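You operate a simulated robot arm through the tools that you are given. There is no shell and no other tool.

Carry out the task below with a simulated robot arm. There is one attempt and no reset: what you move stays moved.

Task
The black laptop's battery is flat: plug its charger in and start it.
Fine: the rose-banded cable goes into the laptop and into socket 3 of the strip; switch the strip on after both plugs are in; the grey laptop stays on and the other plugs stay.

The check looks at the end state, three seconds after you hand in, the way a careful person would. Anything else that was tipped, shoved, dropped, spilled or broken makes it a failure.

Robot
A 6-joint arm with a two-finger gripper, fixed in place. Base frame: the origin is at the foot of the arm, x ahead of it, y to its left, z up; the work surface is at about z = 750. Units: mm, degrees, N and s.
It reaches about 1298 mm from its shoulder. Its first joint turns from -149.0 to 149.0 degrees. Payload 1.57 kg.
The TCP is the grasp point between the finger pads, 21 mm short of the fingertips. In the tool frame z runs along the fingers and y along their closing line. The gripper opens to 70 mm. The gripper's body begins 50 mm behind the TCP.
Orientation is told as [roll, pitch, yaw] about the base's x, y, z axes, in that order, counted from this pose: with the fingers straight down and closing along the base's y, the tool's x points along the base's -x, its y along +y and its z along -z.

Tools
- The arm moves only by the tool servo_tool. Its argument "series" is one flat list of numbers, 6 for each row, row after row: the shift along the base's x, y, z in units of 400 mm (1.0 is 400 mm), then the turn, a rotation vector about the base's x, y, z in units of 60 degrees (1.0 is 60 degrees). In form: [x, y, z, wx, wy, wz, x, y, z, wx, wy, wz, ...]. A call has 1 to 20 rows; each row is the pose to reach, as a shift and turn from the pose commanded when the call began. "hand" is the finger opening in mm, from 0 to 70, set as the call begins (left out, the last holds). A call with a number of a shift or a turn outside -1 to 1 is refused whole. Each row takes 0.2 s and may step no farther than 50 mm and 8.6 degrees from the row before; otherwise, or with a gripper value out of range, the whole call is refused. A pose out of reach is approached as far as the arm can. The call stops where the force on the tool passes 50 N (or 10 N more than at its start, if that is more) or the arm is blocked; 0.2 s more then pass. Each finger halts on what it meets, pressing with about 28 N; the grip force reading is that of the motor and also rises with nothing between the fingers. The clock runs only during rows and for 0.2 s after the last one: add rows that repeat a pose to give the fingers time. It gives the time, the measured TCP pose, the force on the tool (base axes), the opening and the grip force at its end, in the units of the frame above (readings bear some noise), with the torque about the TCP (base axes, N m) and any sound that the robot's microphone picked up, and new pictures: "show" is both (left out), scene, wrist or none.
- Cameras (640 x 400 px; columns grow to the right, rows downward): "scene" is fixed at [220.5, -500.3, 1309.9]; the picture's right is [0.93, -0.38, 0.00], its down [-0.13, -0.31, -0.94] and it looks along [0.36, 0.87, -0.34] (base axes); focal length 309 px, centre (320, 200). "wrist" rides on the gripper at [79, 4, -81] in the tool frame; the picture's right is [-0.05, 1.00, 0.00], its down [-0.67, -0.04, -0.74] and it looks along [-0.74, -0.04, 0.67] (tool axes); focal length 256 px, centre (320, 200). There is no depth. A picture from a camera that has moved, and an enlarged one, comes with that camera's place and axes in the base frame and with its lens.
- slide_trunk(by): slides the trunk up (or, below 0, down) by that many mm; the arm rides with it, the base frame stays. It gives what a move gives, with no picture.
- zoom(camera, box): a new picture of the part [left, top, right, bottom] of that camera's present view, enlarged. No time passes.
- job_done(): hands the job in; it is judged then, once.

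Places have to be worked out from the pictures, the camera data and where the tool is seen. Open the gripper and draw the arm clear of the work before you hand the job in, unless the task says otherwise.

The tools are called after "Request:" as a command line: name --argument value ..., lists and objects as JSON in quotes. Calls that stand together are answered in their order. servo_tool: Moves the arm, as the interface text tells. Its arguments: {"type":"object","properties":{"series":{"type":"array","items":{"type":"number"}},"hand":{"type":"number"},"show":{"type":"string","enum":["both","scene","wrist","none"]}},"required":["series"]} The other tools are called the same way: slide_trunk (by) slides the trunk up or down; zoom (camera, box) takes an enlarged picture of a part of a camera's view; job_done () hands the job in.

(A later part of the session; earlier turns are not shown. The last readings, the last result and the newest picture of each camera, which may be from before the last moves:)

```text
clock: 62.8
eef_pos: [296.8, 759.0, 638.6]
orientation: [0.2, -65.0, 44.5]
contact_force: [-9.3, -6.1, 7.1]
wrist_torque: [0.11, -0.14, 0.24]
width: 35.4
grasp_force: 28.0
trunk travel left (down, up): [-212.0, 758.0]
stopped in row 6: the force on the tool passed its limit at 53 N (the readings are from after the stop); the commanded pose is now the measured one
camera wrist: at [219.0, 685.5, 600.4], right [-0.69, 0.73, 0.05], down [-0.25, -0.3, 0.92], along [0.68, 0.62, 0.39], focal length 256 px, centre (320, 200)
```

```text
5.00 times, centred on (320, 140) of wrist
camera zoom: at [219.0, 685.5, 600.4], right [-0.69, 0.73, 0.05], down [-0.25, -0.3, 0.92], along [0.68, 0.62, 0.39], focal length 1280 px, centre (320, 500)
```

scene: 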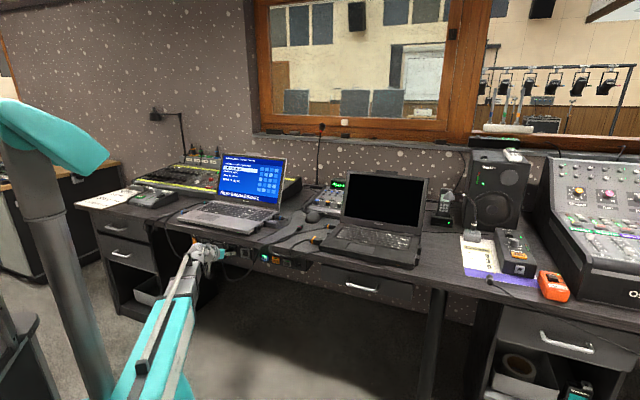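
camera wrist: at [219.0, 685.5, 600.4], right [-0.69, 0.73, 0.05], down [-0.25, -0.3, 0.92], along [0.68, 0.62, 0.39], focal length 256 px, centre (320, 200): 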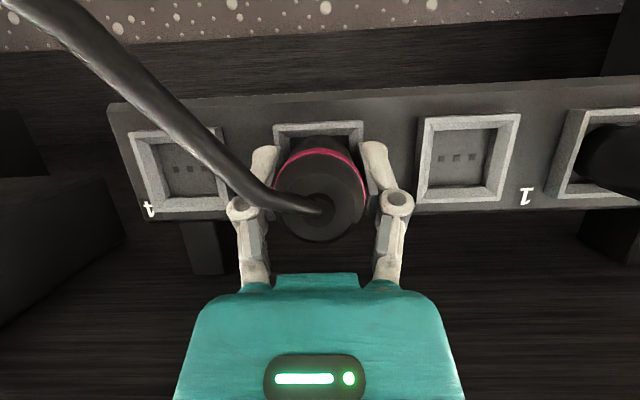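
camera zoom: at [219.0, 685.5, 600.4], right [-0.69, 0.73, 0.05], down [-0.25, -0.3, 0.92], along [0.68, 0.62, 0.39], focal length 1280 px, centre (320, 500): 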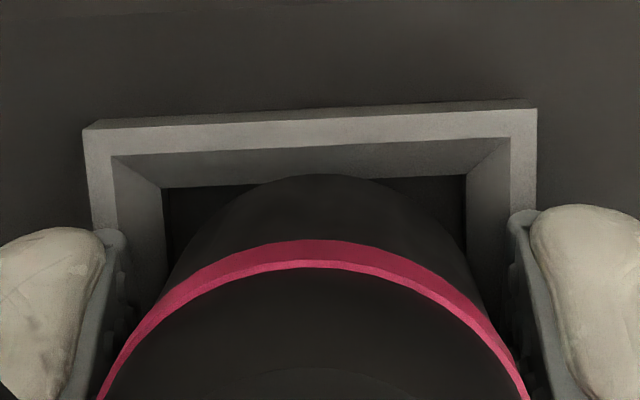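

By geometry, the teal plug sticks out about 52 mm when seated. That would put a seated rose plug's rear at e_f≈714, which matches where I now see it. So it probably bottomed out and the fingers then slid forward to the frame. I'll release it and check.

Request:
servo_tool --series '[0, 0, 0, 0, 0, 0, 0, 0, 0, 0, 0, 0, 0, 0, 0, 0, 0, 0]' --hand 60

Request:
zoom --camera "scene" --box '[196, 230, 244, 260]'

Request:
zoom --camera "wrist" --box '[200, 60, 440, 210]'

```text
clock: 63.6
eef_pos: [298.1, 760.5, 636.7]
orientation: [0.2, -64.8, 44.5]
contact_force: [0.4, 0.5, 0.0]
wrist_torque: [0.06, 0.02, -0.04]
width: 60.2
grasp_force: 0.0
trunk travel left (down, up): [-212.0, 758.0]
camera wrist: at [220.2, 686.5, 599.5], right [-0.69, 0.73, 0.05], down [-0.25, -0.3, 0.92], along [0.68, 0.62, 0.39], focal length 256 px, centre (320, 200)
```

scene: 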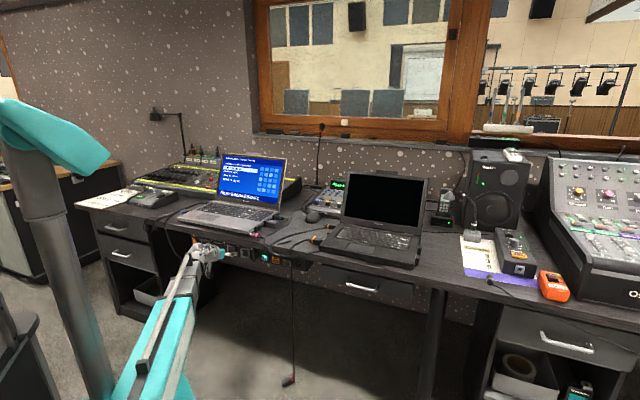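
wrist: 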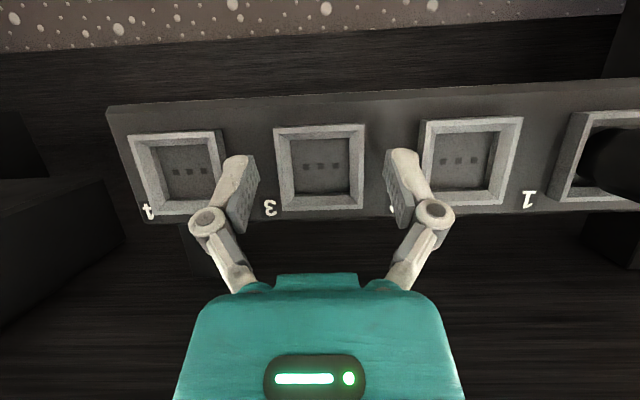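

```text
13.33 times, centred on (220, 245) of scene
camera zoom: at [220.5, -500.3, 1309.9], right [0.93, -0.38, 0.0], down [-0.13, -0.31, -0.94], along [0.36, 0.87, -0.34], focal length 4120 px, centre (1653, -400)
```

zoom: 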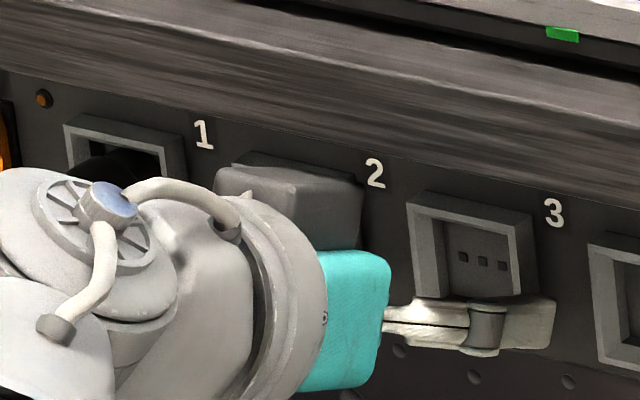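

```text
2.67 times, centred on (320, 135) of wrist
camera zoom: at [220.2, 686.5, 599.5], right [-0.69, 0.73, 0.05], down [-0.25, -0.3, 0.92], along [0.68, 0.62, 0.39], focal length 683 px, centre (320, 373)
```

zoom: 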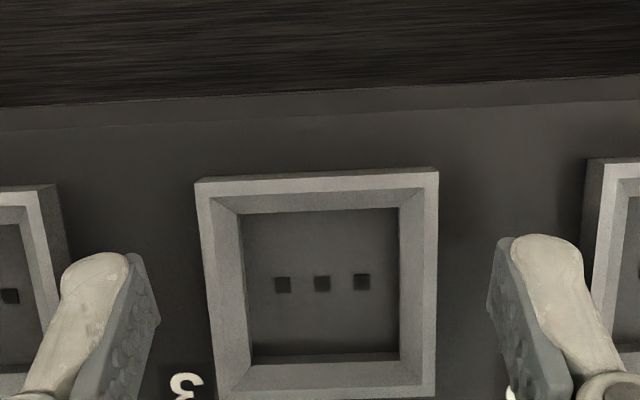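

It wasn't seated, and it has dropped off on its cable. I'll look at where it ended up.

Request:
zoom --camera "scene" --box '[250, 340, 346, 400]'

Request:
zoom --camera "scene" --box '[220, 200, 348, 280]'

Request:
zoom --camera "scene" --box '[220, 250, 380, 400]'

```text
6.67 times, centred on (298, 370) of scene
camera zoom: at [220.5, -500.3, 1309.9], right [0.93, -0.38, 0.0], down [-0.13, -0.31, -0.94], along [0.36, 0.87, -0.34], focal length 2060 px, centre (467, -933)
```

zoom: 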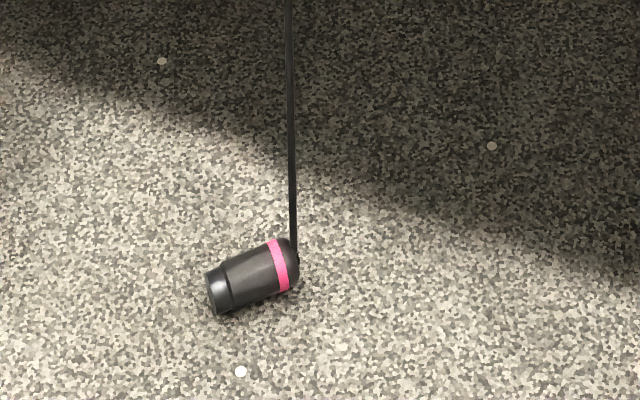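

```text
5.00 times, centred on (284, 240) of scene
camera zoom: at [220.5, -500.3, 1309.9], right [0.93, -0.38, 0.0], down [-0.13, -0.31, -0.94], along [0.36, 0.87, -0.34], focal length 1545 px, centre (500, 0)
```

zoom: 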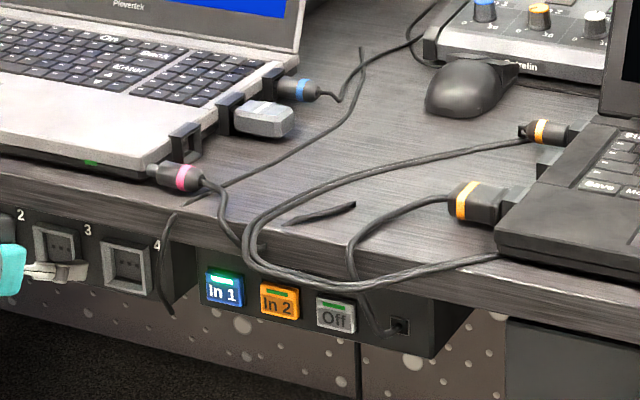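

```text
2.67 times, centred on (300, 325) of scene
camera zoom: at [220.5, -500.3, 1309.9], right [0.93, -0.38, 0.0], down [-0.13, -0.31, -0.94], along [0.36, 0.87, -0.34], focal length 824 px, centre (373, -133)
```

zoom: 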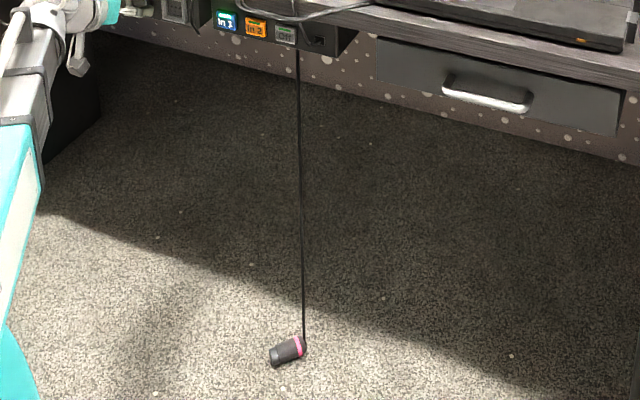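

The mains plug now lies on the floor near (500, 555), below the arm's reach (the lowest TCP is z≈319), but its cable hangs straight up to the desk. I'll back out, go lower, and look at the hanging cable, hoping to grip it and hoist the plug.

Request:
servo_tool --series '[-0.025, -0.0247, 0, 0, 0, 0, -0.05, -0.0494, 0, 0, 0, 0, -0.075, -0.074, 0, 0, 0, 0, -0.1, -0.099, 0, 0, 0, 0]' --show "none"

Request:
slide_trunk --by -137

Request:
servo_tool --series '[0.08, -0.08, 0, 0, 0, 0, 0.16, -0.16, 0, 0, 0, 0, 0.24, -0.24, 0, 0, 0, 0, 0.32, -0.32, 0, 0, 0, 0, 0.4, -0.4, 0, 0, 0, 0, 0.4, -0.4, 0, 0, 0, 0]'

```text
clock: 64.6
eef_pos: [257.7, 722.2, 637.6]
orientation: [0.0, -64.7, 44.6]
contact_force: [-1.1, -0.7, 0.5]
wrist_torque: [0.04, -0.02, -0.03]
width: 60.0
grasp_force: 0.1
trunk travel left (down, up): [-212.0, 758.0]
```

```text
clock: 66.2
eef_pos: [258.8, 723.2, 501.1]
orientation: [0.1, -64.7, 44.5]
contact_force: [0.5, -1.4, 0.6]
wrist_torque: [0.03, 0.01, 0.01]
width: 60.2
grasp_force: 0.0
trunk travel left (down, up): [-75.0, 895.0]
```

```text
clock: 67.6
eef_pos: [420.6, 560.8, 501.1]
orientation: [0.1, -64.8, 44.5]
contact_force: [0.4, 0.3, -0.2]
wrist_torque: [-0.01, 0.02, -0.01]
width: 60.0
grasp_force: 0.0
trunk travel left (down, up): [-75.0, 895.0]
camera wrist: at [341.4, 487.9, 462.5], right [-0.69, 0.73, 0.05], down [-0.25, -0.3, 0.92], along [0.68, 0.62, 0.39], focal length 256 px, centre (320, 200)
```

scene: 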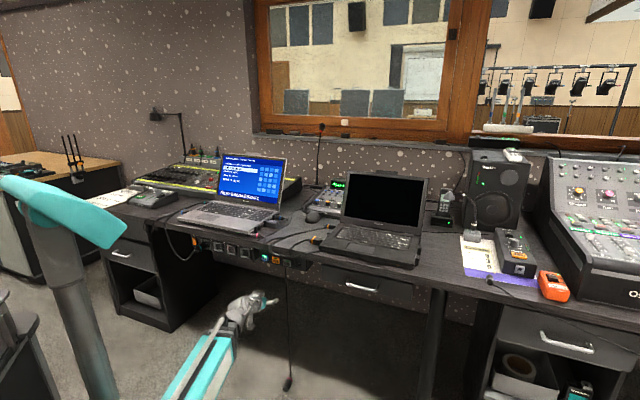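
wrist: 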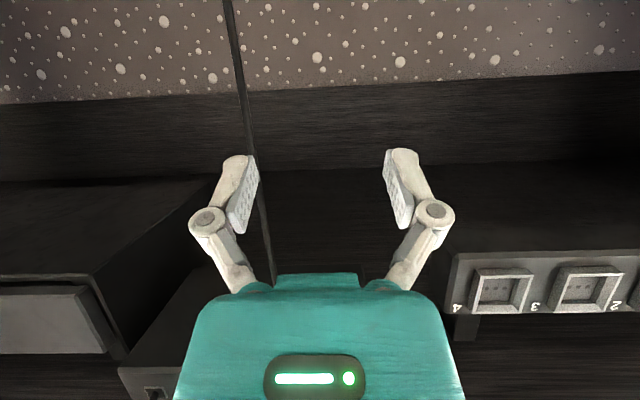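

I can see the hanging cable left of centre in the wrist view. I'll zoom in on the scene to measure it and check that it's at rest.

Request:
zoom --camera "scene" --box '[210, 250, 370, 350]'

Request:
zoom --camera "scene" --box '[240, 340, 336, 400]'

Request:
zoom --camera "scene" --box '[230, 205, 326, 265]'

Request:
zoom --camera "wrist" --box '[160, 0, 480, 200]'

```text
4.00 times, centred on (290, 300) of scene
camera zoom: at [220.5, -500.3, 1309.9], right [0.93, -0.38, 0.0], down [-0.13, -0.31, -0.94], along [0.36, 0.87, -0.34], focal length 1236 px, centre (440, -200)
```

zoom: 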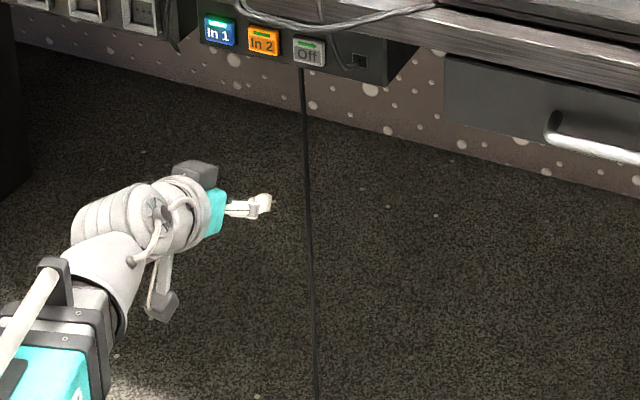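

```text
6.67 times, centred on (288, 370) of scene
camera zoom: at [220.5, -500.3, 1309.9], right [0.93, -0.38, 0.0], down [-0.13, -0.31, -0.94], along [0.36, 0.87, -0.34], focal length 2060 px, centre (533, -933)
```

zoom: 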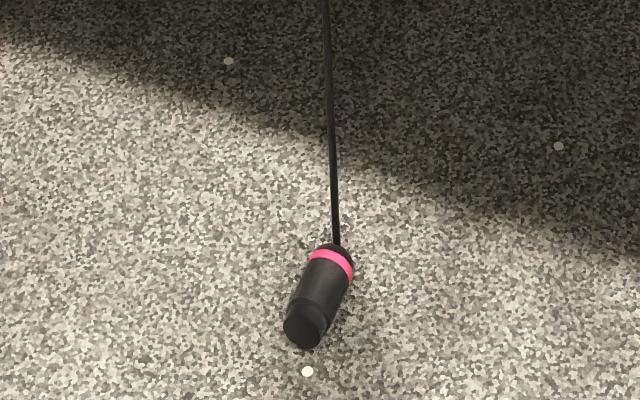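

```text
6.67 times, centred on (278, 235) of scene
camera zoom: at [220.5, -500.3, 1309.9], right [0.93, -0.38, 0.0], down [-0.13, -0.31, -0.94], along [0.36, 0.87, -0.34], focal length 2060 px, centre (600, -33)
```

zoom: 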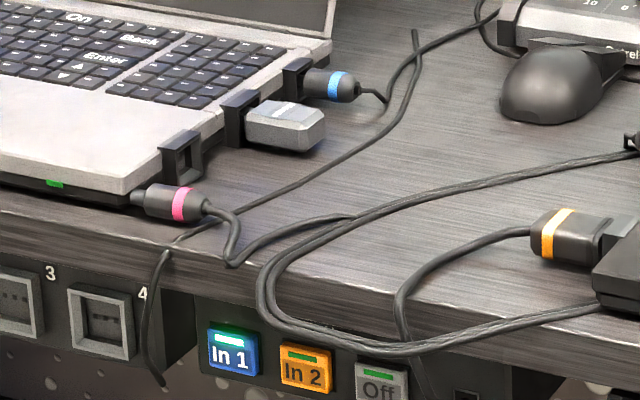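

```text
2.00 times, centred on (320, 100) of wrist
camera zoom: at [341.4, 487.9, 462.5], right [-0.69, 0.73, 0.05], down [-0.25, -0.3, 0.92], along [0.68, 0.62, 0.39], focal length 512 px, centre (320, 400)
```

zoom: 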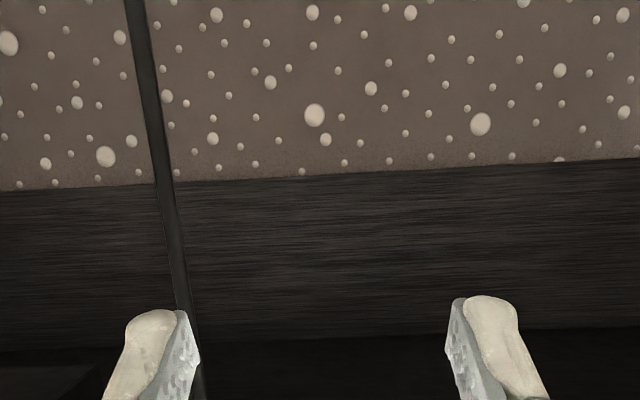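

The cable hangs vertically at about (510, 580), dropping through the desk line. I'll centre the open jaws on it and move forward around it at z≈500.

Request:
servo_tool --series '[0.044, -0.0445, 0, 0, 0, 0, 0.088, -0.089, 0, 0, 0, 0, 0.135, -0.041, 0, 0, 0, 0, 0.135, -0.041, 0, 0, 0, 0]'

Request:
zoom --camera "wrist" --box '[160, 0, 480, 200]'

```text
clock: 68.6
eef_pos: [471.5, 545.0, 500.3]
orientation: [0.1, -64.7, 44.5]
contact_force: [-0.2, 0.3, -0.1]
wrist_torque: [0.02, -0.03, -0.03]
width: 59.8
grasp_force: 0.2
trunk travel left (down, up): [-75.0, 895.0]
camera wrist: at [392.8, 471.4, 462.4], right [-0.69, 0.73, 0.05], down [-0.25, -0.3, 0.92], along [0.68, 0.62, 0.39], focal length 256 px, centre (320, 200)
```

scene: 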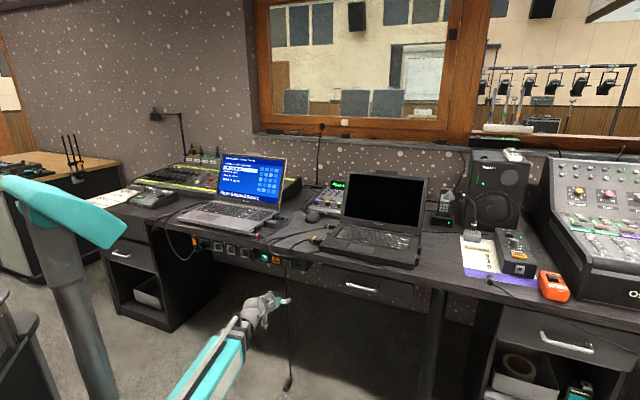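
wrist: 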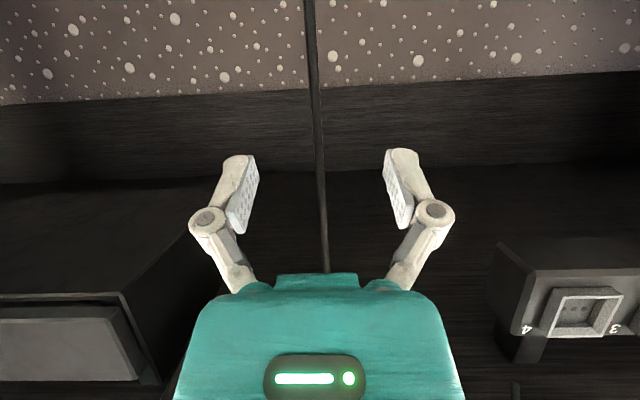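

```text
2.00 times, centred on (320, 100) of wrist
camera zoom: at [392.8, 471.4, 462.4], right [-0.69, 0.73, 0.05], down [-0.25, -0.3, 0.92], along [0.68, 0.62, 0.39], focal length 512 px, centre (320, 400)
```

zoom: 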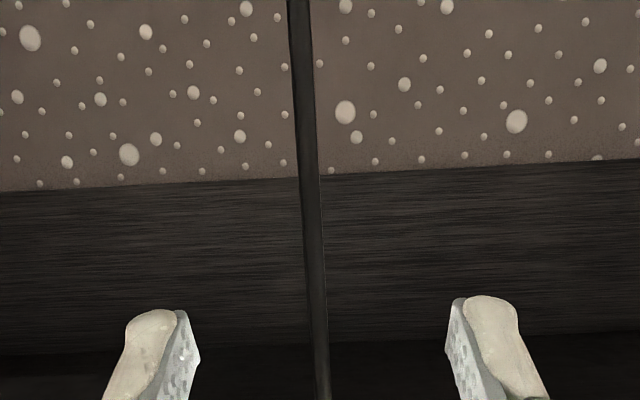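

The cable is now nearly centred between the jaws and about 50 mm ahead. I'll advance and close on it.

Request:
servo_tool --series '[0.048, 0.035, 0, 0, 0, 0, 0.092, 0.0776, 0, 0, 0, 0, 0.092, 0.0776, 0, 0, 0, 0]' --show "wrist"

Request:
servo_tool --series '[0, 0, 0, 0, 0, 0, 0, 0, 0, 0, 0, 0, 0, 0, 0, 0, 0, 0, 0, 0, 0, 0, 0, 0, 0, 0, 0, 0, 0, 0]' --hand 0

```text
clock: 69.4
eef_pos: [509.0, 578.7, 500.6]
orientation: [0.2, -64.6, 44.5]
contact_force: [0.2, -0.2, 0.5]
wrist_torque: [0.01, -0.02, 0.01]
width: 59.7
grasp_force: 0.1
trunk travel left (down, up): [-75.0, 895.0]
camera wrist: at [430.5, 504.5, 462.3], right [-0.69, 0.73, 0.05], down [-0.25, -0.3, 0.92], along [0.68, 0.62, 0.39], focal length 256 px, centre (320, 200)
```

wrist: 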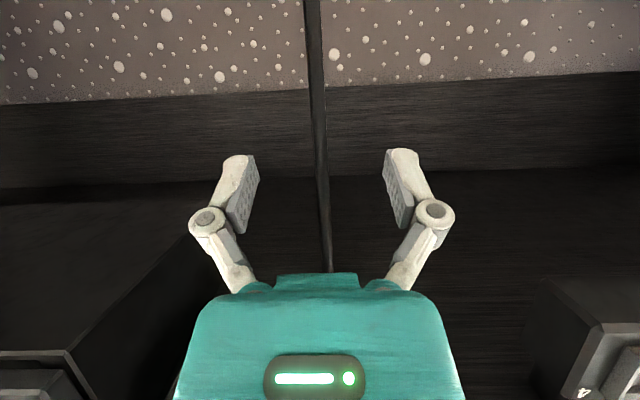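

```text
clock: 70.6
eef_pos: [508.7, 579.4, 500.1]
orientation: [0.0, -64.5, 44.5]
contact_force: [0.3, 0.0, 0.9]
wrist_torque: [0.01, -0.01, 0.01]
width: 0.1
grasp_force: 28.3
trunk travel left (down, up): [-75.0, 895.0]
camera wrist: at [430.3, 504.5, 462.3], right [-0.69, 0.73, 0.05], down [-0.25, -0.3, 0.92], along [0.68, 0.62, 0.39], focal length 256 px, centre (320, 200)
```

scene: 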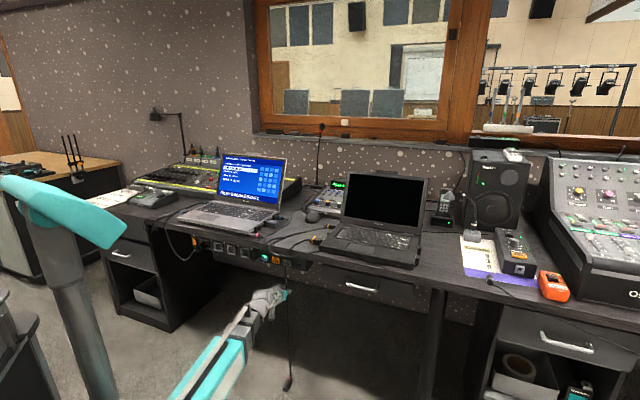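
wrist: 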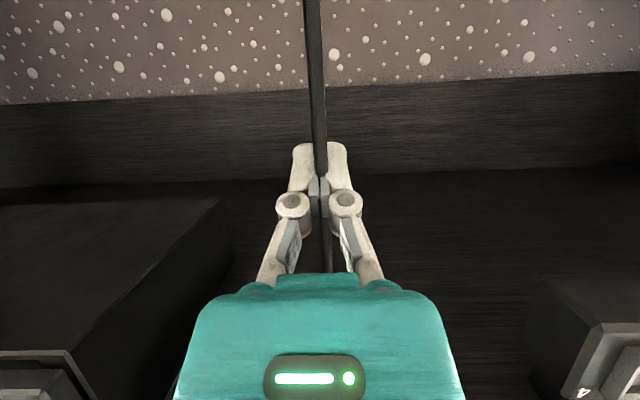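

The fingers closed fully (0.1 mm), so the cable itself can't be gripped. I'll reopen and check how the plug is lying now.

Request:
servo_tool --series '[0, 0, 0, 0, 0, 0, 0, 0, 0, 0, 0, 0, 0, 0, 0, 0, 0, 0, 0, 0, 0, 0, 0, 0]' --hand 60 --show "scene"

Request:
zoom --camera "scene" --box '[240, 340, 336, 400]'

Request:
zoom --camera "scene" --box '[230, 205, 326, 265]'

Request:
zoom --camera "scene" --box '[0, 130, 240, 280]'

```text
clock: 71.6
eef_pos: [508.5, 579.2, 500.8]
orientation: [0.1, -64.6, 44.4]
contact_force: [1.1, -0.1, 0.4]
wrist_torque: [0.02, -0.04, -0.03]
width: 59.8
grasp_force: 0.1
trunk travel left (down, up): [-75.0, 895.0]
```

scene: 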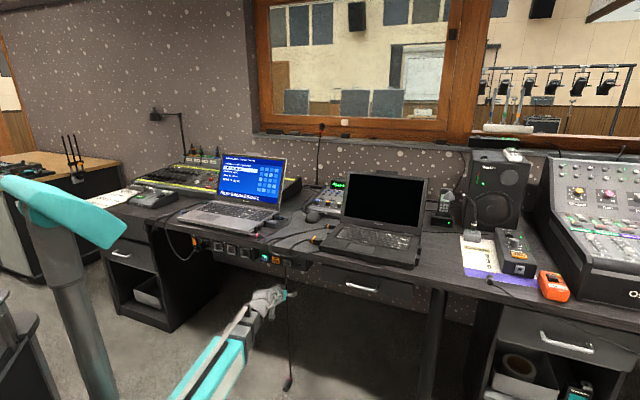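

```text
6.67 times, centred on (288, 370) of scene
camera zoom: at [220.5, -500.3, 1309.9], right [0.93, -0.38, 0.0], down [-0.13, -0.31, -0.94], along [0.36, 0.87, -0.34], focal length 2060 px, centre (533, -933)
```

zoom: 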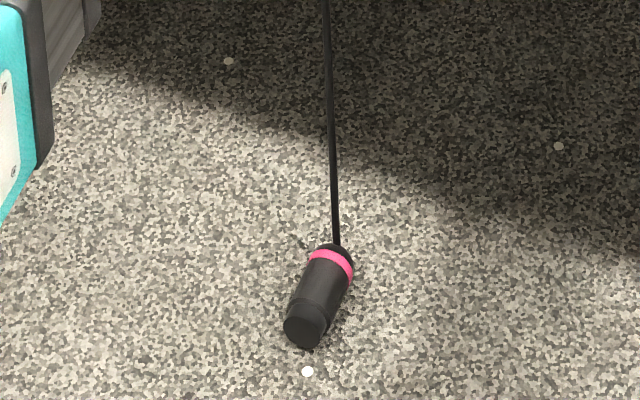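

```text
6.67 times, centred on (278, 235) of scene
camera zoom: at [220.5, -500.3, 1309.9], right [0.93, -0.38, 0.0], down [-0.13, -0.31, -0.94], along [0.36, 0.87, -0.34], focal length 2060 px, centre (600, -33)
```

zoom: 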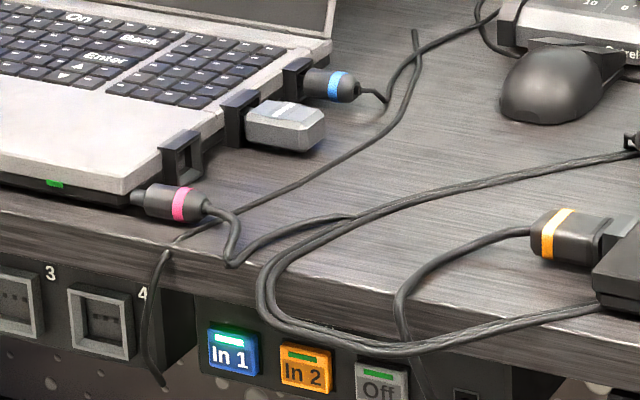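

```text
2.67 times, centred on (120, 205) of scene
camera zoom: at [220.5, -500.3, 1309.9], right [0.93, -0.38, 0.0], down [-0.13, -0.31, -0.94], along [0.36, 0.87, -0.34], focal length 824 px, centre (853, 187)
```

zoom: 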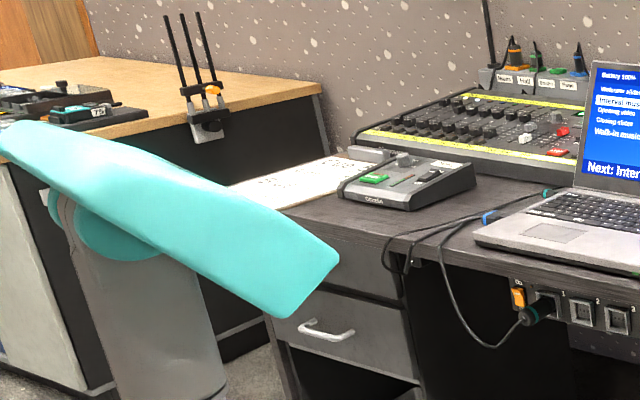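

The plug is at rest on the floor. The remaining way to recover it is its other end: hoist the small plug high so the cable lifts the mains plug. I'll back out from under the desk and untilt in front of it.

Request:
servo_tool --series '[-0.0475, -0.047, 0, 0, 0, 0, -0.095, -0.094, 0, 0, 0, 0, -0.1424, -0.1405, 0, 0, 0, 0]' --show "none"

Request:
servo_tool --series '[-0.02, -0.02, 0, -0.0945, 0.096, 0, -0.04, -0.04, 0, -0.189, 0.192, 0, -0.06, -0.06, 0, -0.2835, 0.288, 0, -0.08, -0.08, 0, -0.378, 0.3835, 0, -0.1, -0.1, 0, -0.4725, 0.479, 0, -0.12, -0.12, 0, -0.567, 0.575, 0, -0.14, -0.14, 0, -0.6615, 0.671, 0, -0.16, -0.158, 0, -0.756, 0.767, 0, -0.16, -0.158, 0, -0.756, 0.767, 0]' --show "scene"

```text
clock: 72.4
eef_pos: [452.2, 520.0, 500.8]
orientation: [0.1, -64.7, 44.5]
contact_force: [1.3, 0.9, -1.3]
wrist_torque: [-0.02, 0.03, -0.01]
width: 60.1
grasp_force: 0.1
trunk travel left (down, up): [-75.0, 895.0]
```

```text
clock: 74.4
eef_pos: [386.1, 457.2, 394.7]
orientation: [0.0, -0.1, 44.7]
contact_force: [0.4, 0.7, 0.3]
wrist_torque: [0.0, -0.01, 0.01]
width: 60.0
grasp_force: 0.0
out of reach, approached as far as the arm can: row 1, 2, 3, 4, 5, 6, 7, 8, 9
trunk travel left (down, up): [-75.0, 895.0]
```

scene: 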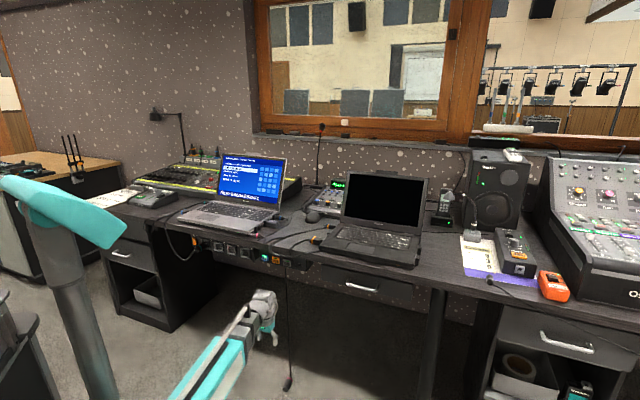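

The hand is now vertical and low, and the wrist camera should see the plug on the floor. I'll take a look.

Request:
zoom --camera "wrist" --box '[0, 0, 640, 400]'

Request:
zoom --camera "wrist" --box '[250, 50, 410, 150]'

```text
1.00 times, centred on (320, 200) of wrist (not enlarged: the box is as wide or as high as the picture)
camera zoom: at [328.8, 402.8, 474.1], right [-0.66, 0.75, 0.0], down [0.5, 0.44, 0.74], along [0.56, 0.49, -0.67], focal length 256 px, centre (320, 200)
```

zoom: 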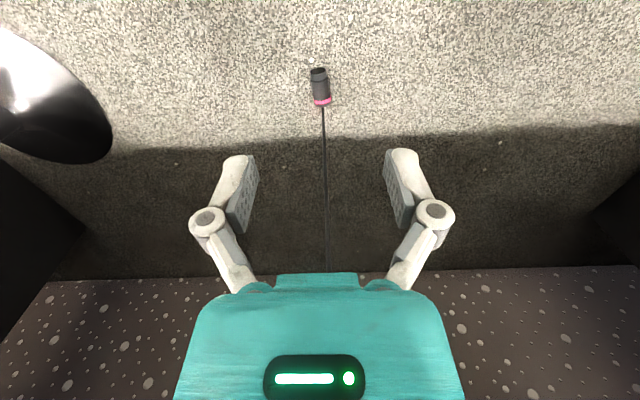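

```text
4.00 times, centred on (330, 100) of wrist
camera zoom: at [328.8, 402.8, 474.1], right [-0.66, 0.75, 0.0], down [0.5, 0.44, 0.74], along [0.56, 0.49, -0.67], focal length 1024 px, centre (280, 600)
```

zoom: 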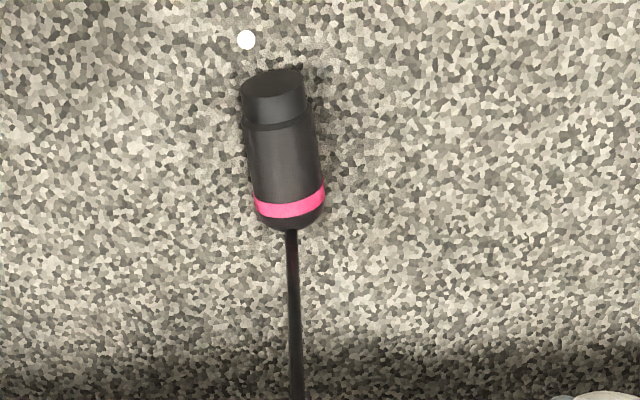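

The mains plug lies flat on the floor at about (484, 538), nose toward the robot. Now I'll raise up and go over the small plug, near (406, 616), with the jaws turned to close across it.

Request:
slide_trunk --by 475

Request:
servo_tool --series '[0.003, 0.03, 0, 0, 0, -0.125, 0.006, 0.06, 0, 0, 0, -0.25, 0.01, 0.09, 0, 0, 0, -0.375, 0.015, 0.12, 0, 0, 0, -0.5, 0.02, 0.15, 0, 0, 0, -0.625, 0.025, 0.18, 0, 0, 0, -0.75, 0.03, 0.21, 0, 0, 0, -0.875, 0.035, 0.24, 0, 0, 0, -1.0]' --hand 45 --show "none"

Request:
servo_tool --series '[0.004, 0.04, 0, 0, 0, -0.125, 0.008, 0.08, 0, 0, 0, -0.25, 0.012, 0.12, 0, 0, 0, -0.375, 0.015, 0.157, 0, 0, 0, -0.495, 0.015, 0.157, 0, 0, 0, -0.495]'

Request:
zoom --camera "wrist" --box '[220, 0, 420, 125]'

```text
refused: 475 is not a number from -400 to 400
```

```text
clock: 76.2
eef_pos: [405.9, 554.0, 394.5]
orientation: [0.0, -0.1, -15.6]
contact_force: [0.1, 0.3, 0.1]
wrist_torque: [0.02, -0.01, -0.01]
width: 45.0
grasp_force: 0.1
out of reach, approached as far as the arm can: row 4, 5, 6, 7, 8
trunk travel left (down, up): [-75.0, 895.0]
```

```text
clock: 77.4
eef_pos: [411.3, 615.4, 393.5]
orientation: [0.0, -0.1, -45.3]
contact_force: [0.2, -0.1, 1.1]
wrist_torque: [0.02, -0.01, -0.02]
width: 45.0
grasp_force: 0.1
trunk travel left (down, up): [-75.0, 895.0]
camera wrist: at [358.7, 673.1, 473.9], right [0.75, 0.67, 0.0], down [0.44, -0.5, 0.75], along [0.5, -0.56, -0.67], focal length 256 px, centre (320, 200)
```

scene: 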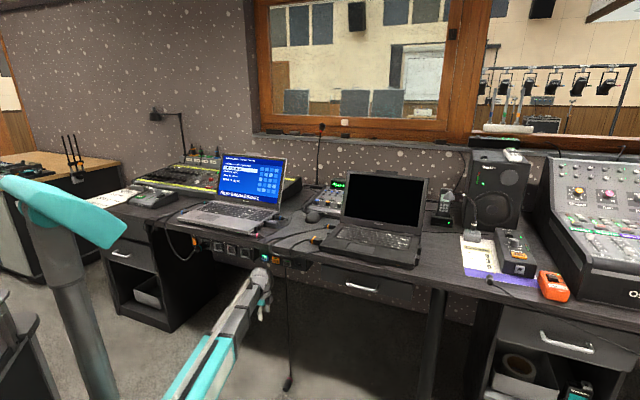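
wrist: 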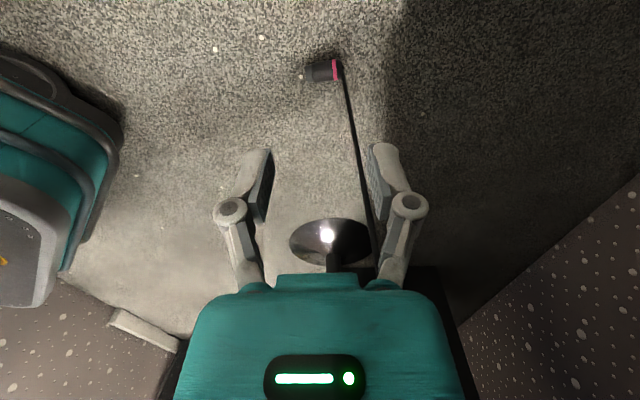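

```text
3.20 times, centred on (320, 62) of wrist
camera zoom: at [358.7, 673.1, 473.9], right [0.75, 0.67, 0.0], down [0.44, -0.5, 0.75], along [0.5, -0.56, -0.67], focal length 819 px, centre (320, 640)
```

zoom: 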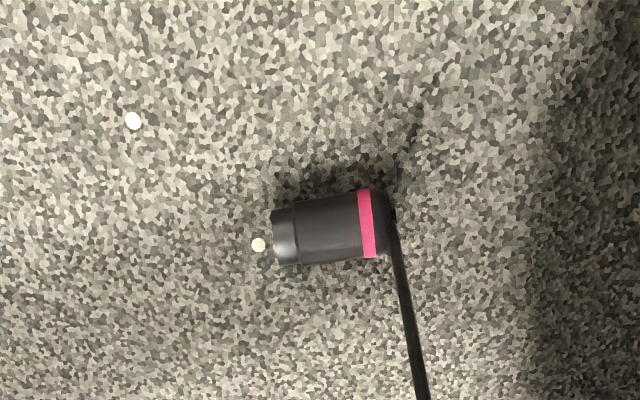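

The trunk call was refused (limit 400), so the hand swung under the desk; nothing was touched. I'll back straight out before rising.

Request:
servo_tool --series '[-0.077, -0.077, 0, 0, 0, 0, -0.154, -0.154, 0, 0, 0, 0, -0.231, -0.231, 0, 0, 0, 0, -0.231, -0.231, 0, 0, 0, 0]' --show "none"

```text
clock: 78.4
eef_pos: [318.7, 519.5, 393.2]
orientation: [-0.1, -0.1, -45.2]
contact_force: [0.0, -0.1, 0.5]
wrist_torque: [-0.03, 0.03, -0.03]
width: 44.8
grasp_force: 0.0
trunk travel left (down, up): [-75.0, 895.0]
```

I'm clear at e_f≈593, so I'll raise in two steps.

Request:
slide_trunk --by 400

Request:
slide_trunk --by 90

```text
clock: 82.2
eef_pos: [320.1, 520.5, 793.1]
orientation: [0.0, -0.2, -45.2]
contact_force: [-0.2, 0.2, 0.6]
wrist_torque: [0.0, 0.04, 0.0]
width: 45.2
grasp_force: 0.1
trunk travel left (down, up): [-475.0, 495.0]
```

```text
clock: 83.5
eef_pos: [318.3, 520.5, 883.9]
orientation: [0.0, -0.1, -45.2]
contact_force: [1.0, 0.1, 0.4]
wrist_torque: [0.02, 0.02, -0.02]
width: 44.7
grasp_force: 0.0
trunk travel left (down, up): [-565.0, 405.0]
```

Before committing, I'll test in free space how far the wrist pitches past horizontal, because the hoist needs all the height it can get.

Request:
servo_tool --series '[0, 0, 0, -0.088, -0.088, 0, 0, 0, 0, -0.176, -0.176, 0, 0, 0, 0, -0.264, -0.264, 0, 0, 0, 0, -0.352, -0.352, 0, 0, 0, 0, -0.44, -0.44, 0, 0, 0, 0, -0.528, -0.528, 0, 0, 0, 0, -0.616, -0.616, 0, 0, 0, 0, -0.704, -0.704, 0]' --show "none"

Request:
servo_tool --series '[0, 0, 0, -0.088, -0.088, 0, 0, 0, 0, -0.176, -0.176, 0, 0, 0, 0, -0.264, -0.264, 0, 0, 0, 0, -0.352, -0.352, 0, 0, 0, 0, -0.44, -0.44, 0, 0, 0, 0, -0.528, -0.528, 0, 0, 0, 0, -0.616, -0.616, 0, 0, 0, 0, -0.704, -0.704, 0, 0, 0, 0, -0.704, -0.704, 0]' --show "scene"

```text
clock: 85.3
eef_pos: [327.0, 520.9, 975.3]
orientation: [1.1, -59.5, -45.4]
contact_force: [-0.7, 0.3, -0.4]
wrist_torque: [-0.02, 0.02, -0.01]
width: 44.9
grasp_force: 0.0
out of reach, approached as far as the arm can: row 2, 3, 4, 5, 6, 7, 8
trunk travel left (down, up): [-565.0, 405.0]
```

```text
clock: 87.3
eef_pos: [344.5, 524.6, 1162.3]
orientation: [179.8, -60.5, 135.2]
contact_force: [0.6, 0.2, 0.1]
wrist_torque: [0.0, -0.01, -0.03]
width: 45.2
grasp_force: 0.1
out of reach, approached as far as the arm can: row 1, 2, 3, 4, 5, 6, 7, 8, 9
trunk travel left (down, up): [-565.0, 405.0]
```

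scene: 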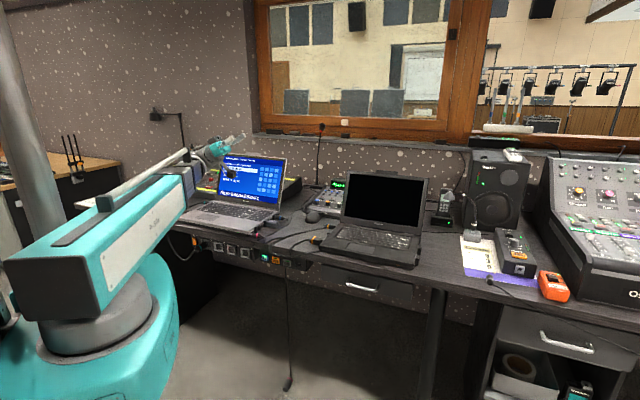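

Pitch 120° works and gives about +278 mm. I'll test another 40°.

Request:
servo_tool --series '[0, 0, 0, -0.094, -0.094, 0, 0, 0, 0, -0.188, -0.188, 0, 0, 0, 0, -0.282, -0.282, 0, 0, 0, 0, -0.376, -0.376, 0, 0, 0, 0, -0.47, -0.47, 0, 0, 0, 0, -0.47, -0.47, 0]' --show "none"

```text
clock: 88.7
eef_pos: [346.8, 518.4, 1243.8]
orientation: [180.0, -20.6, 135.2]
contact_force: [0.2, -0.6, 0.3]
wrist_torque: [0.02, -0.03, 0.0]
width: 44.9
grasp_force: 0.2
out of reach, approached as far as the arm can: row 1, 2, 3, 4, 5, 6
trunk travel left (down, up): [-565.0, 405.0]
```

160° works too, so the small plug can be lifted to about z=1648, enough to raise the mains plug above the desk. I'll tilt back to vertical.

Request:
servo_tool --series '[0, 0, 0, 0.094, 0.094, 0, 0, 0, 0, 0.188, 0.188, 0, 0, 0, 0, 0.282, 0.282, 0, 0, 0, 0, 0.376, 0.376, 0, 0, 0, 0, 0.47, 0.47, 0]' --show "none"

Request:
servo_tool --series '[0, 0, 0, 0.088, 0.088, 0, 0, 0, 0, 0.176, 0.176, 0, 0, 0, 0, 0.264, 0.264, 0, 0, 0, 0, 0.352, 0.352, 0, 0, 0, 0, 0.44, 0.44, 0, 0, 0, 0, 0.528, 0.528, 0, 0, 0, 0, 0.616, 0.616, 0, 0, 0, 0, 0.704, 0.704, 0]' --show "none"

Request:
servo_tool --series '[0, 0, 0, 0.088, 0.088, 0, 0, 0, 0, 0.176, 0.176, 0, 0, 0, 0, 0.264, 0.264, 0, 0, 0, 0, 0.352, 0.352, 0, 0, 0, 0, 0.44, 0.44, 0, 0, 0, 0, 0.528, 0.528, 0, 0, 0, 0, 0.616, 0.616, 0, 0, 0, 0, 0.704, 0.704, 0, 0, 0, 0, 0.704, 0.704, 0]' --show "none"

```text
clock: 89.9
eef_pos: [347.5, 516.1, 1161.7]
orientation: [179.8, -60.5, 135.3]
contact_force: [-0.3, 0.0, 0.2]
wrist_torque: [0.01, -0.05, 0.01]
width: 44.9
grasp_force: 0.0
out of reach, approached as far as the arm can: row 1, 2, 3, 4, 5
trunk travel left (down, up): [-565.0, 405.0]
```

```text
clock: 91.7
eef_pos: [353.9, 510.9, 977.0]
orientation: [0.3, -59.7, -45.4]
contact_force: [-1.1, -0.5, -0.1]
wrist_torque: [0.02, 0.0, 0.01]
width: 45.2
grasp_force: 0.1
out of reach, approached as far as the arm can: row 1, 2, 3, 4, 5, 6, 7, 8
trunk travel left (down, up): [-565.0, 405.0]
```

```text
clock: 93.7
eef_pos: [358.0, 515.3, 884.1]
orientation: [0.1, 0.1, -45.2]
contact_force: [-0.1, 0.1, -0.5]
wrist_torque: [0.02, 0.06, -0.03]
width: 45.1
grasp_force: 0.1
out of reach, approached as far as the arm can: row 1, 2, 3, 4, 5, 6, 7, 8, 9
trunk travel left (down, up): [-565.0, 405.0]
```

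Next I'll move above the small plug.

Request:
servo_tool --series '[0.04, 0.084, 0, 0, 0, 0, 0.08, 0.168, 0, 0, 0, 0, 0.12, 0.2525, 0, 0, 0, 0, 0.12, 0.2525, 0, 0, 0, 0]'

Request:
zoom --camera "wrist" --box '[220, 20, 420, 145]'

```text
clock: 94.7
eef_pos: [404.2, 615.0, 884.4]
orientation: [0.1, -0.1, -45.1]
contact_force: [0.2, -0.2, -0.7]
wrist_torque: [-0.01, 0.0, -0.02]
width: 44.9
grasp_force: 0.0
trunk travel left (down, up): [-565.0, 405.0]
camera wrist: at [352.0, 672.6, 963.7], right [0.75, 0.67, 0.0], down [0.44, -0.5, 0.75], along [0.5, -0.56, -0.67], focal length 256 px, centre (320, 200)
```

scene: 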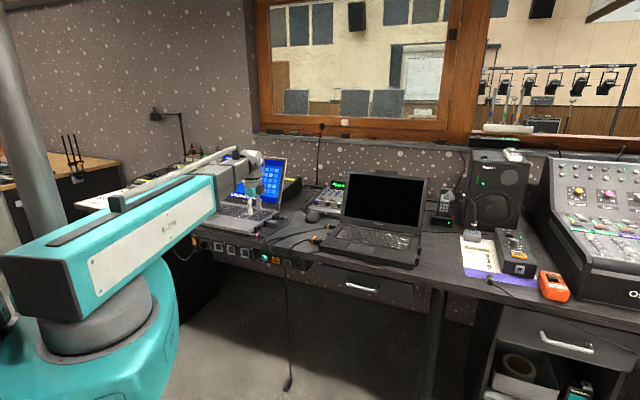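
wrist: 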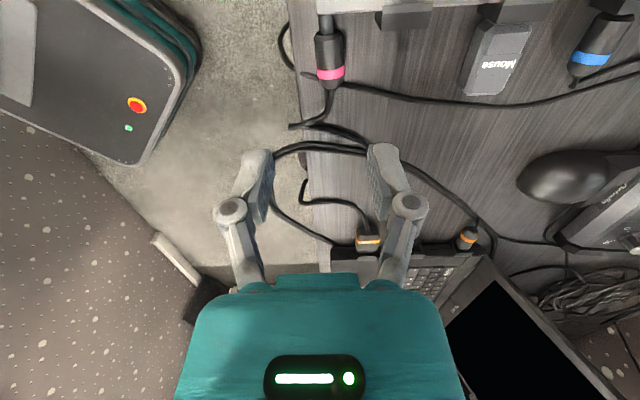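

```text
3.20 times, centred on (320, 82) of wrist
camera zoom: at [352.0, 672.6, 963.7], right [0.75, 0.67, 0.0], down [0.44, -0.5, 0.75], along [0.5, -0.56, -0.67], focal length 819 px, centre (320, 576)
```

zoom: 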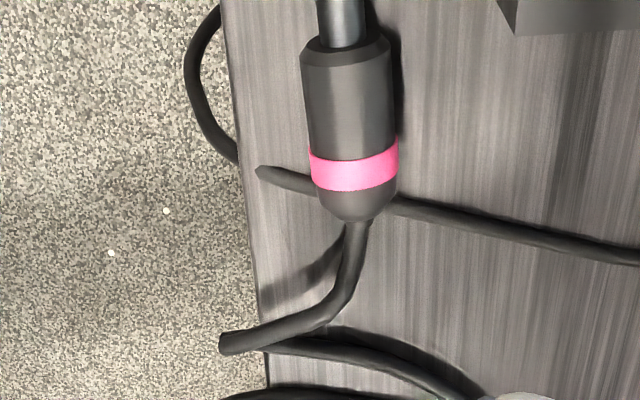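

The small plug's body runs from about (393, 635) to (420, 610). I'll align to grip it at (411, 618) and lower.

Request:
servo_tool --series '[0.017, 0.0075, 0, 0, 0, 0, 0.017, 0.0075, 0, 0, 0, 0]' --hand 45 --show "none"

Request:
slide_trunk --by -85

Request:
zoom --camera "wrist" --box '[160, 50, 480, 250]'

```text
clock: 95.3
eef_pos: [411.8, 617.0, 884.0]
orientation: [0.1, -0.1, -45.2]
contact_force: [-0.3, -0.4, 0.8]
wrist_torque: [-0.01, 0.01, 0.02]
width: 45.3
grasp_force: 0.1
trunk travel left (down, up): [-565.0, 405.0]
```

```text
clock: 96.5
eef_pos: [411.9, 616.0, 799.3]
orientation: [0.0, -0.1, -45.2]
contact_force: [0.5, -0.2, 0.2]
wrist_torque: [0.0, 0.02, 0.01]
width: 45.0
grasp_force: 0.0
trunk travel left (down, up): [-480.0, 490.0]
```

```text
2.00 times, centred on (320, 150) of wrist
camera zoom: at [359.7, 674.4, 878.9], right [0.75, 0.67, 0.0], down [0.44, -0.5, 0.75], along [0.5, -0.56, -0.67], focal length 512 px, centre (320, 300)
```

zoom: 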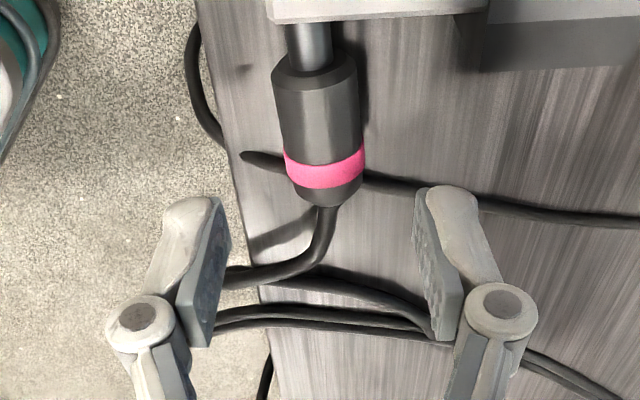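

The plug is centred between the fingers. I'll shift 6 mm toward its middle, lower 25 mm, and close.

Request:
servo_tool --series '[-0.0105, 0.0105, 0, 0, 0, 0, -0.0105, 0.0105, 0, 0, 0, 0]' --show "none"

Request:
slide_trunk --by -25

Request:
servo_tool --series '[0, 0, 0, 0, 0, 0, 0, 0, 0, 0, 0, 0, 0, 0, 0, 0, 0, 0, 0, 0, 0, 0, 0, 0, 0, 0, 0, 0, 0, 0]' --hand 5

```text
clock: 97.1
eef_pos: [407.5, 622.3, 799.3]
orientation: [0.0, -0.1, -45.1]
contact_force: [-0.2, -0.2, 0.1]
wrist_torque: [-0.02, -0.03, 0.01]
width: 45.0
grasp_force: 0.0
trunk travel left (down, up): [-480.0, 490.0]
```

```text
clock: 97.8
eef_pos: [408.0, 620.2, 774.1]
orientation: [0.0, 0.0, -45.3]
contact_force: [0.9, 0.8, -0.5]
wrist_torque: [0.0, -0.01, -0.04]
width: 45.0
grasp_force: 0.1
trunk travel left (down, up): [-455.0, 515.0]
```

```text
clock: 99.0
eef_pos: [408.5, 621.7, 773.4]
orientation: [0.0, -0.1, -45.3]
contact_force: [0.9, -0.2, 2.5]
wrist_torque: [0.0, -0.03, 0.02]
width: 22.4
grasp_force: 28.1
trunk travel left (down, up): [-455.0, 515.0]
camera wrist: at [355.2, 678.7, 854.0], right [0.75, 0.67, 0.0], down [0.44, -0.5, 0.75], along [0.5, -0.56, -0.67], focal length 256 px, centre (320, 200)
```

scene: 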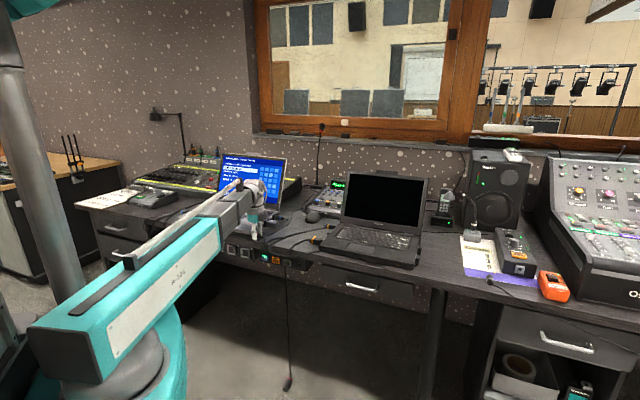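
wrist: 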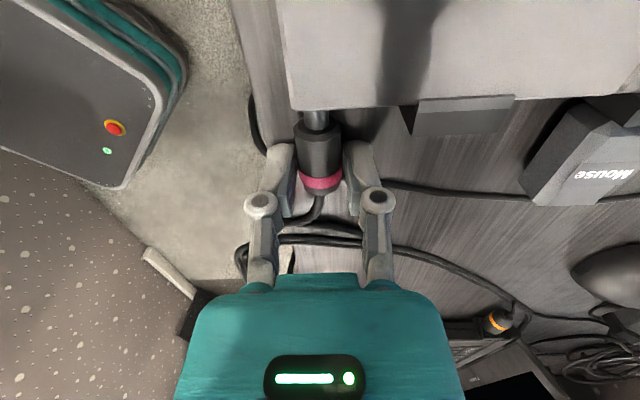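

The small plug is held (22.4 mm). I'll lift it and move out in front of the desk edge.

Request:
slide_trunk --by 100

Request:
servo_tool --series '[-0.04, -0.095, 0, 0, 0, 0, -0.08, -0.19, 0, 0, 0, 0, -0.12, -0.285, 0, 0, 0, 0, -0.12, -0.285, 0, 0, 0, 0, -0.12, -0.285, 0, 0, 0, 0]'

Request:
zoom --camera "scene" --box '[180, 180, 372, 400]'

```text
clock: 100.3
eef_pos: [407.9, 622.2, 875.1]
orientation: [0.0, 0.0, -45.2]
contact_force: [0.2, 0.3, -0.8]
wrist_torque: [0.01, 0.02, 0.0]
width: 22.5
grasp_force: 27.7
trunk travel left (down, up): [-555.0, 415.0]
```

```text
clock: 101.5
eef_pos: [359.7, 507.6, 873.8]
orientation: [0.0, -0.1, -45.1]
contact_force: [0.0, -0.6, -1.3]
wrist_torque: [0.02, 0.02, -0.01]
width: 22.7
grasp_force: 28.1
trunk travel left (down, up): [-555.0, 415.0]
camera wrist: at [306.8, 565.0, 953.8], right [0.75, 0.67, 0.0], down [0.44, -0.5, 0.75], along [0.5, -0.56, -0.67], focal length 256 px, centre (320, 200)
```

scene: 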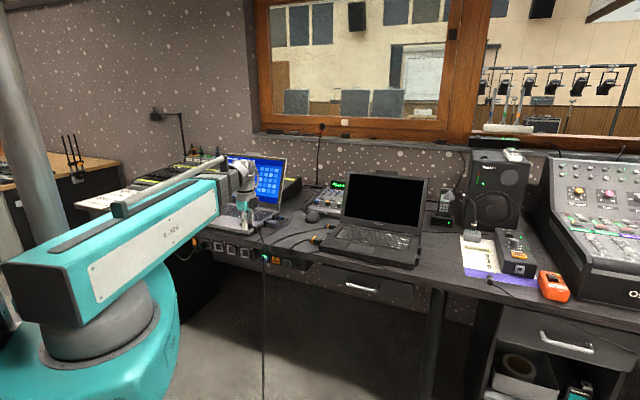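
wrist: 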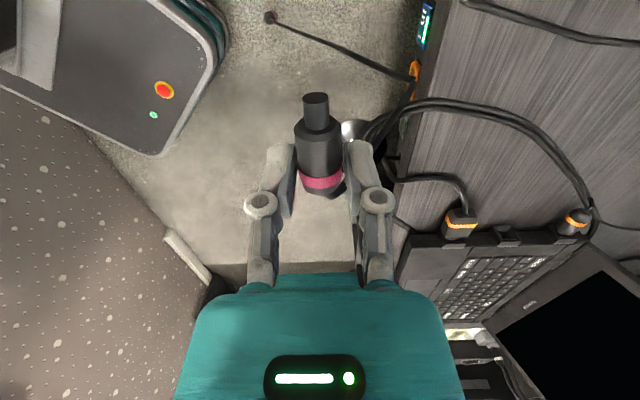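

```text
1.82 times, centred on (276, 290) of scene
camera zoom: at [220.5, -500.3, 1309.9], right [0.93, -0.38, 0.0], down [-0.13, -0.31, -0.94], along [0.36, 0.87, -0.34], focal length 562 px, centre (400, 36)
```

zoom: 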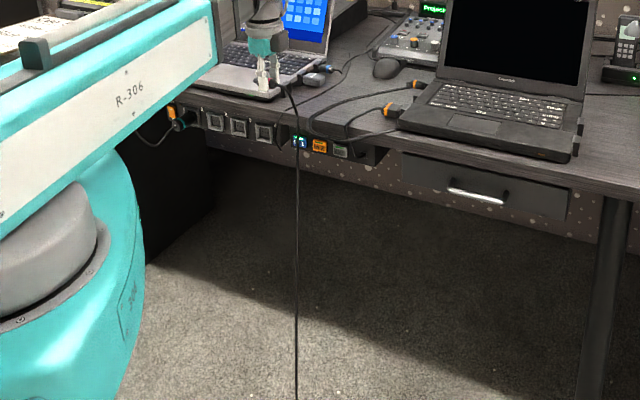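

The cable now hangs in front of the desk. I'll zoom in to find the mains plug.

Request:
zoom --camera "wrist" --box '[230, 0, 430, 125]'

Request:
zoom --camera "scene" --box '[220, 200, 316, 260]'

```text
3.20 times, centred on (330, 62) of wrist
camera zoom: at [306.8, 565.0, 953.8], right [0.75, 0.67, 0.0], down [0.44, -0.5, 0.75], along [0.5, -0.56, -0.67], focal length 819 px, centre (288, 640)
```

zoom: 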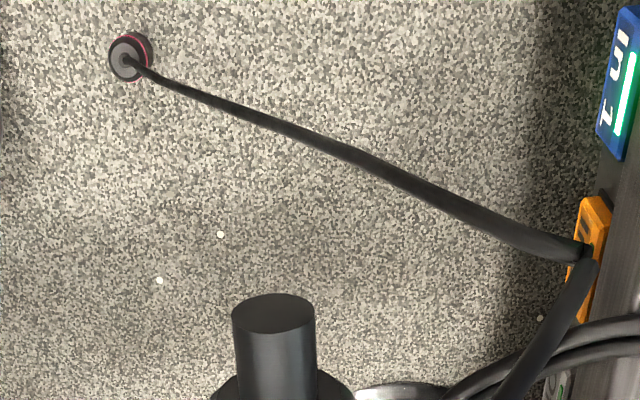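

```text
6.67 times, centred on (268, 230) of scene
camera zoom: at [220.5, -500.3, 1309.9], right [0.93, -0.38, 0.0], down [-0.13, -0.31, -0.94], along [0.36, 0.87, -0.34], focal length 2060 px, centre (667, 0)
```

zoom: 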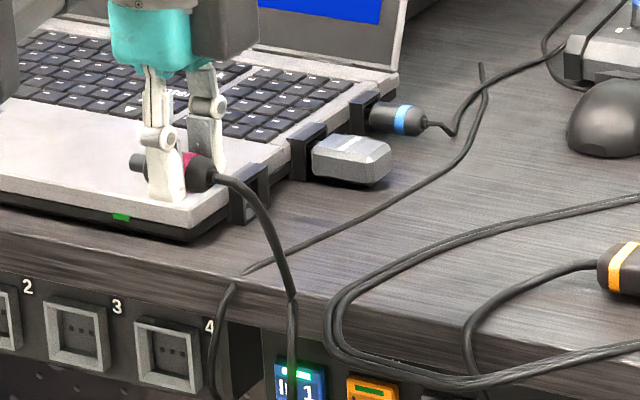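

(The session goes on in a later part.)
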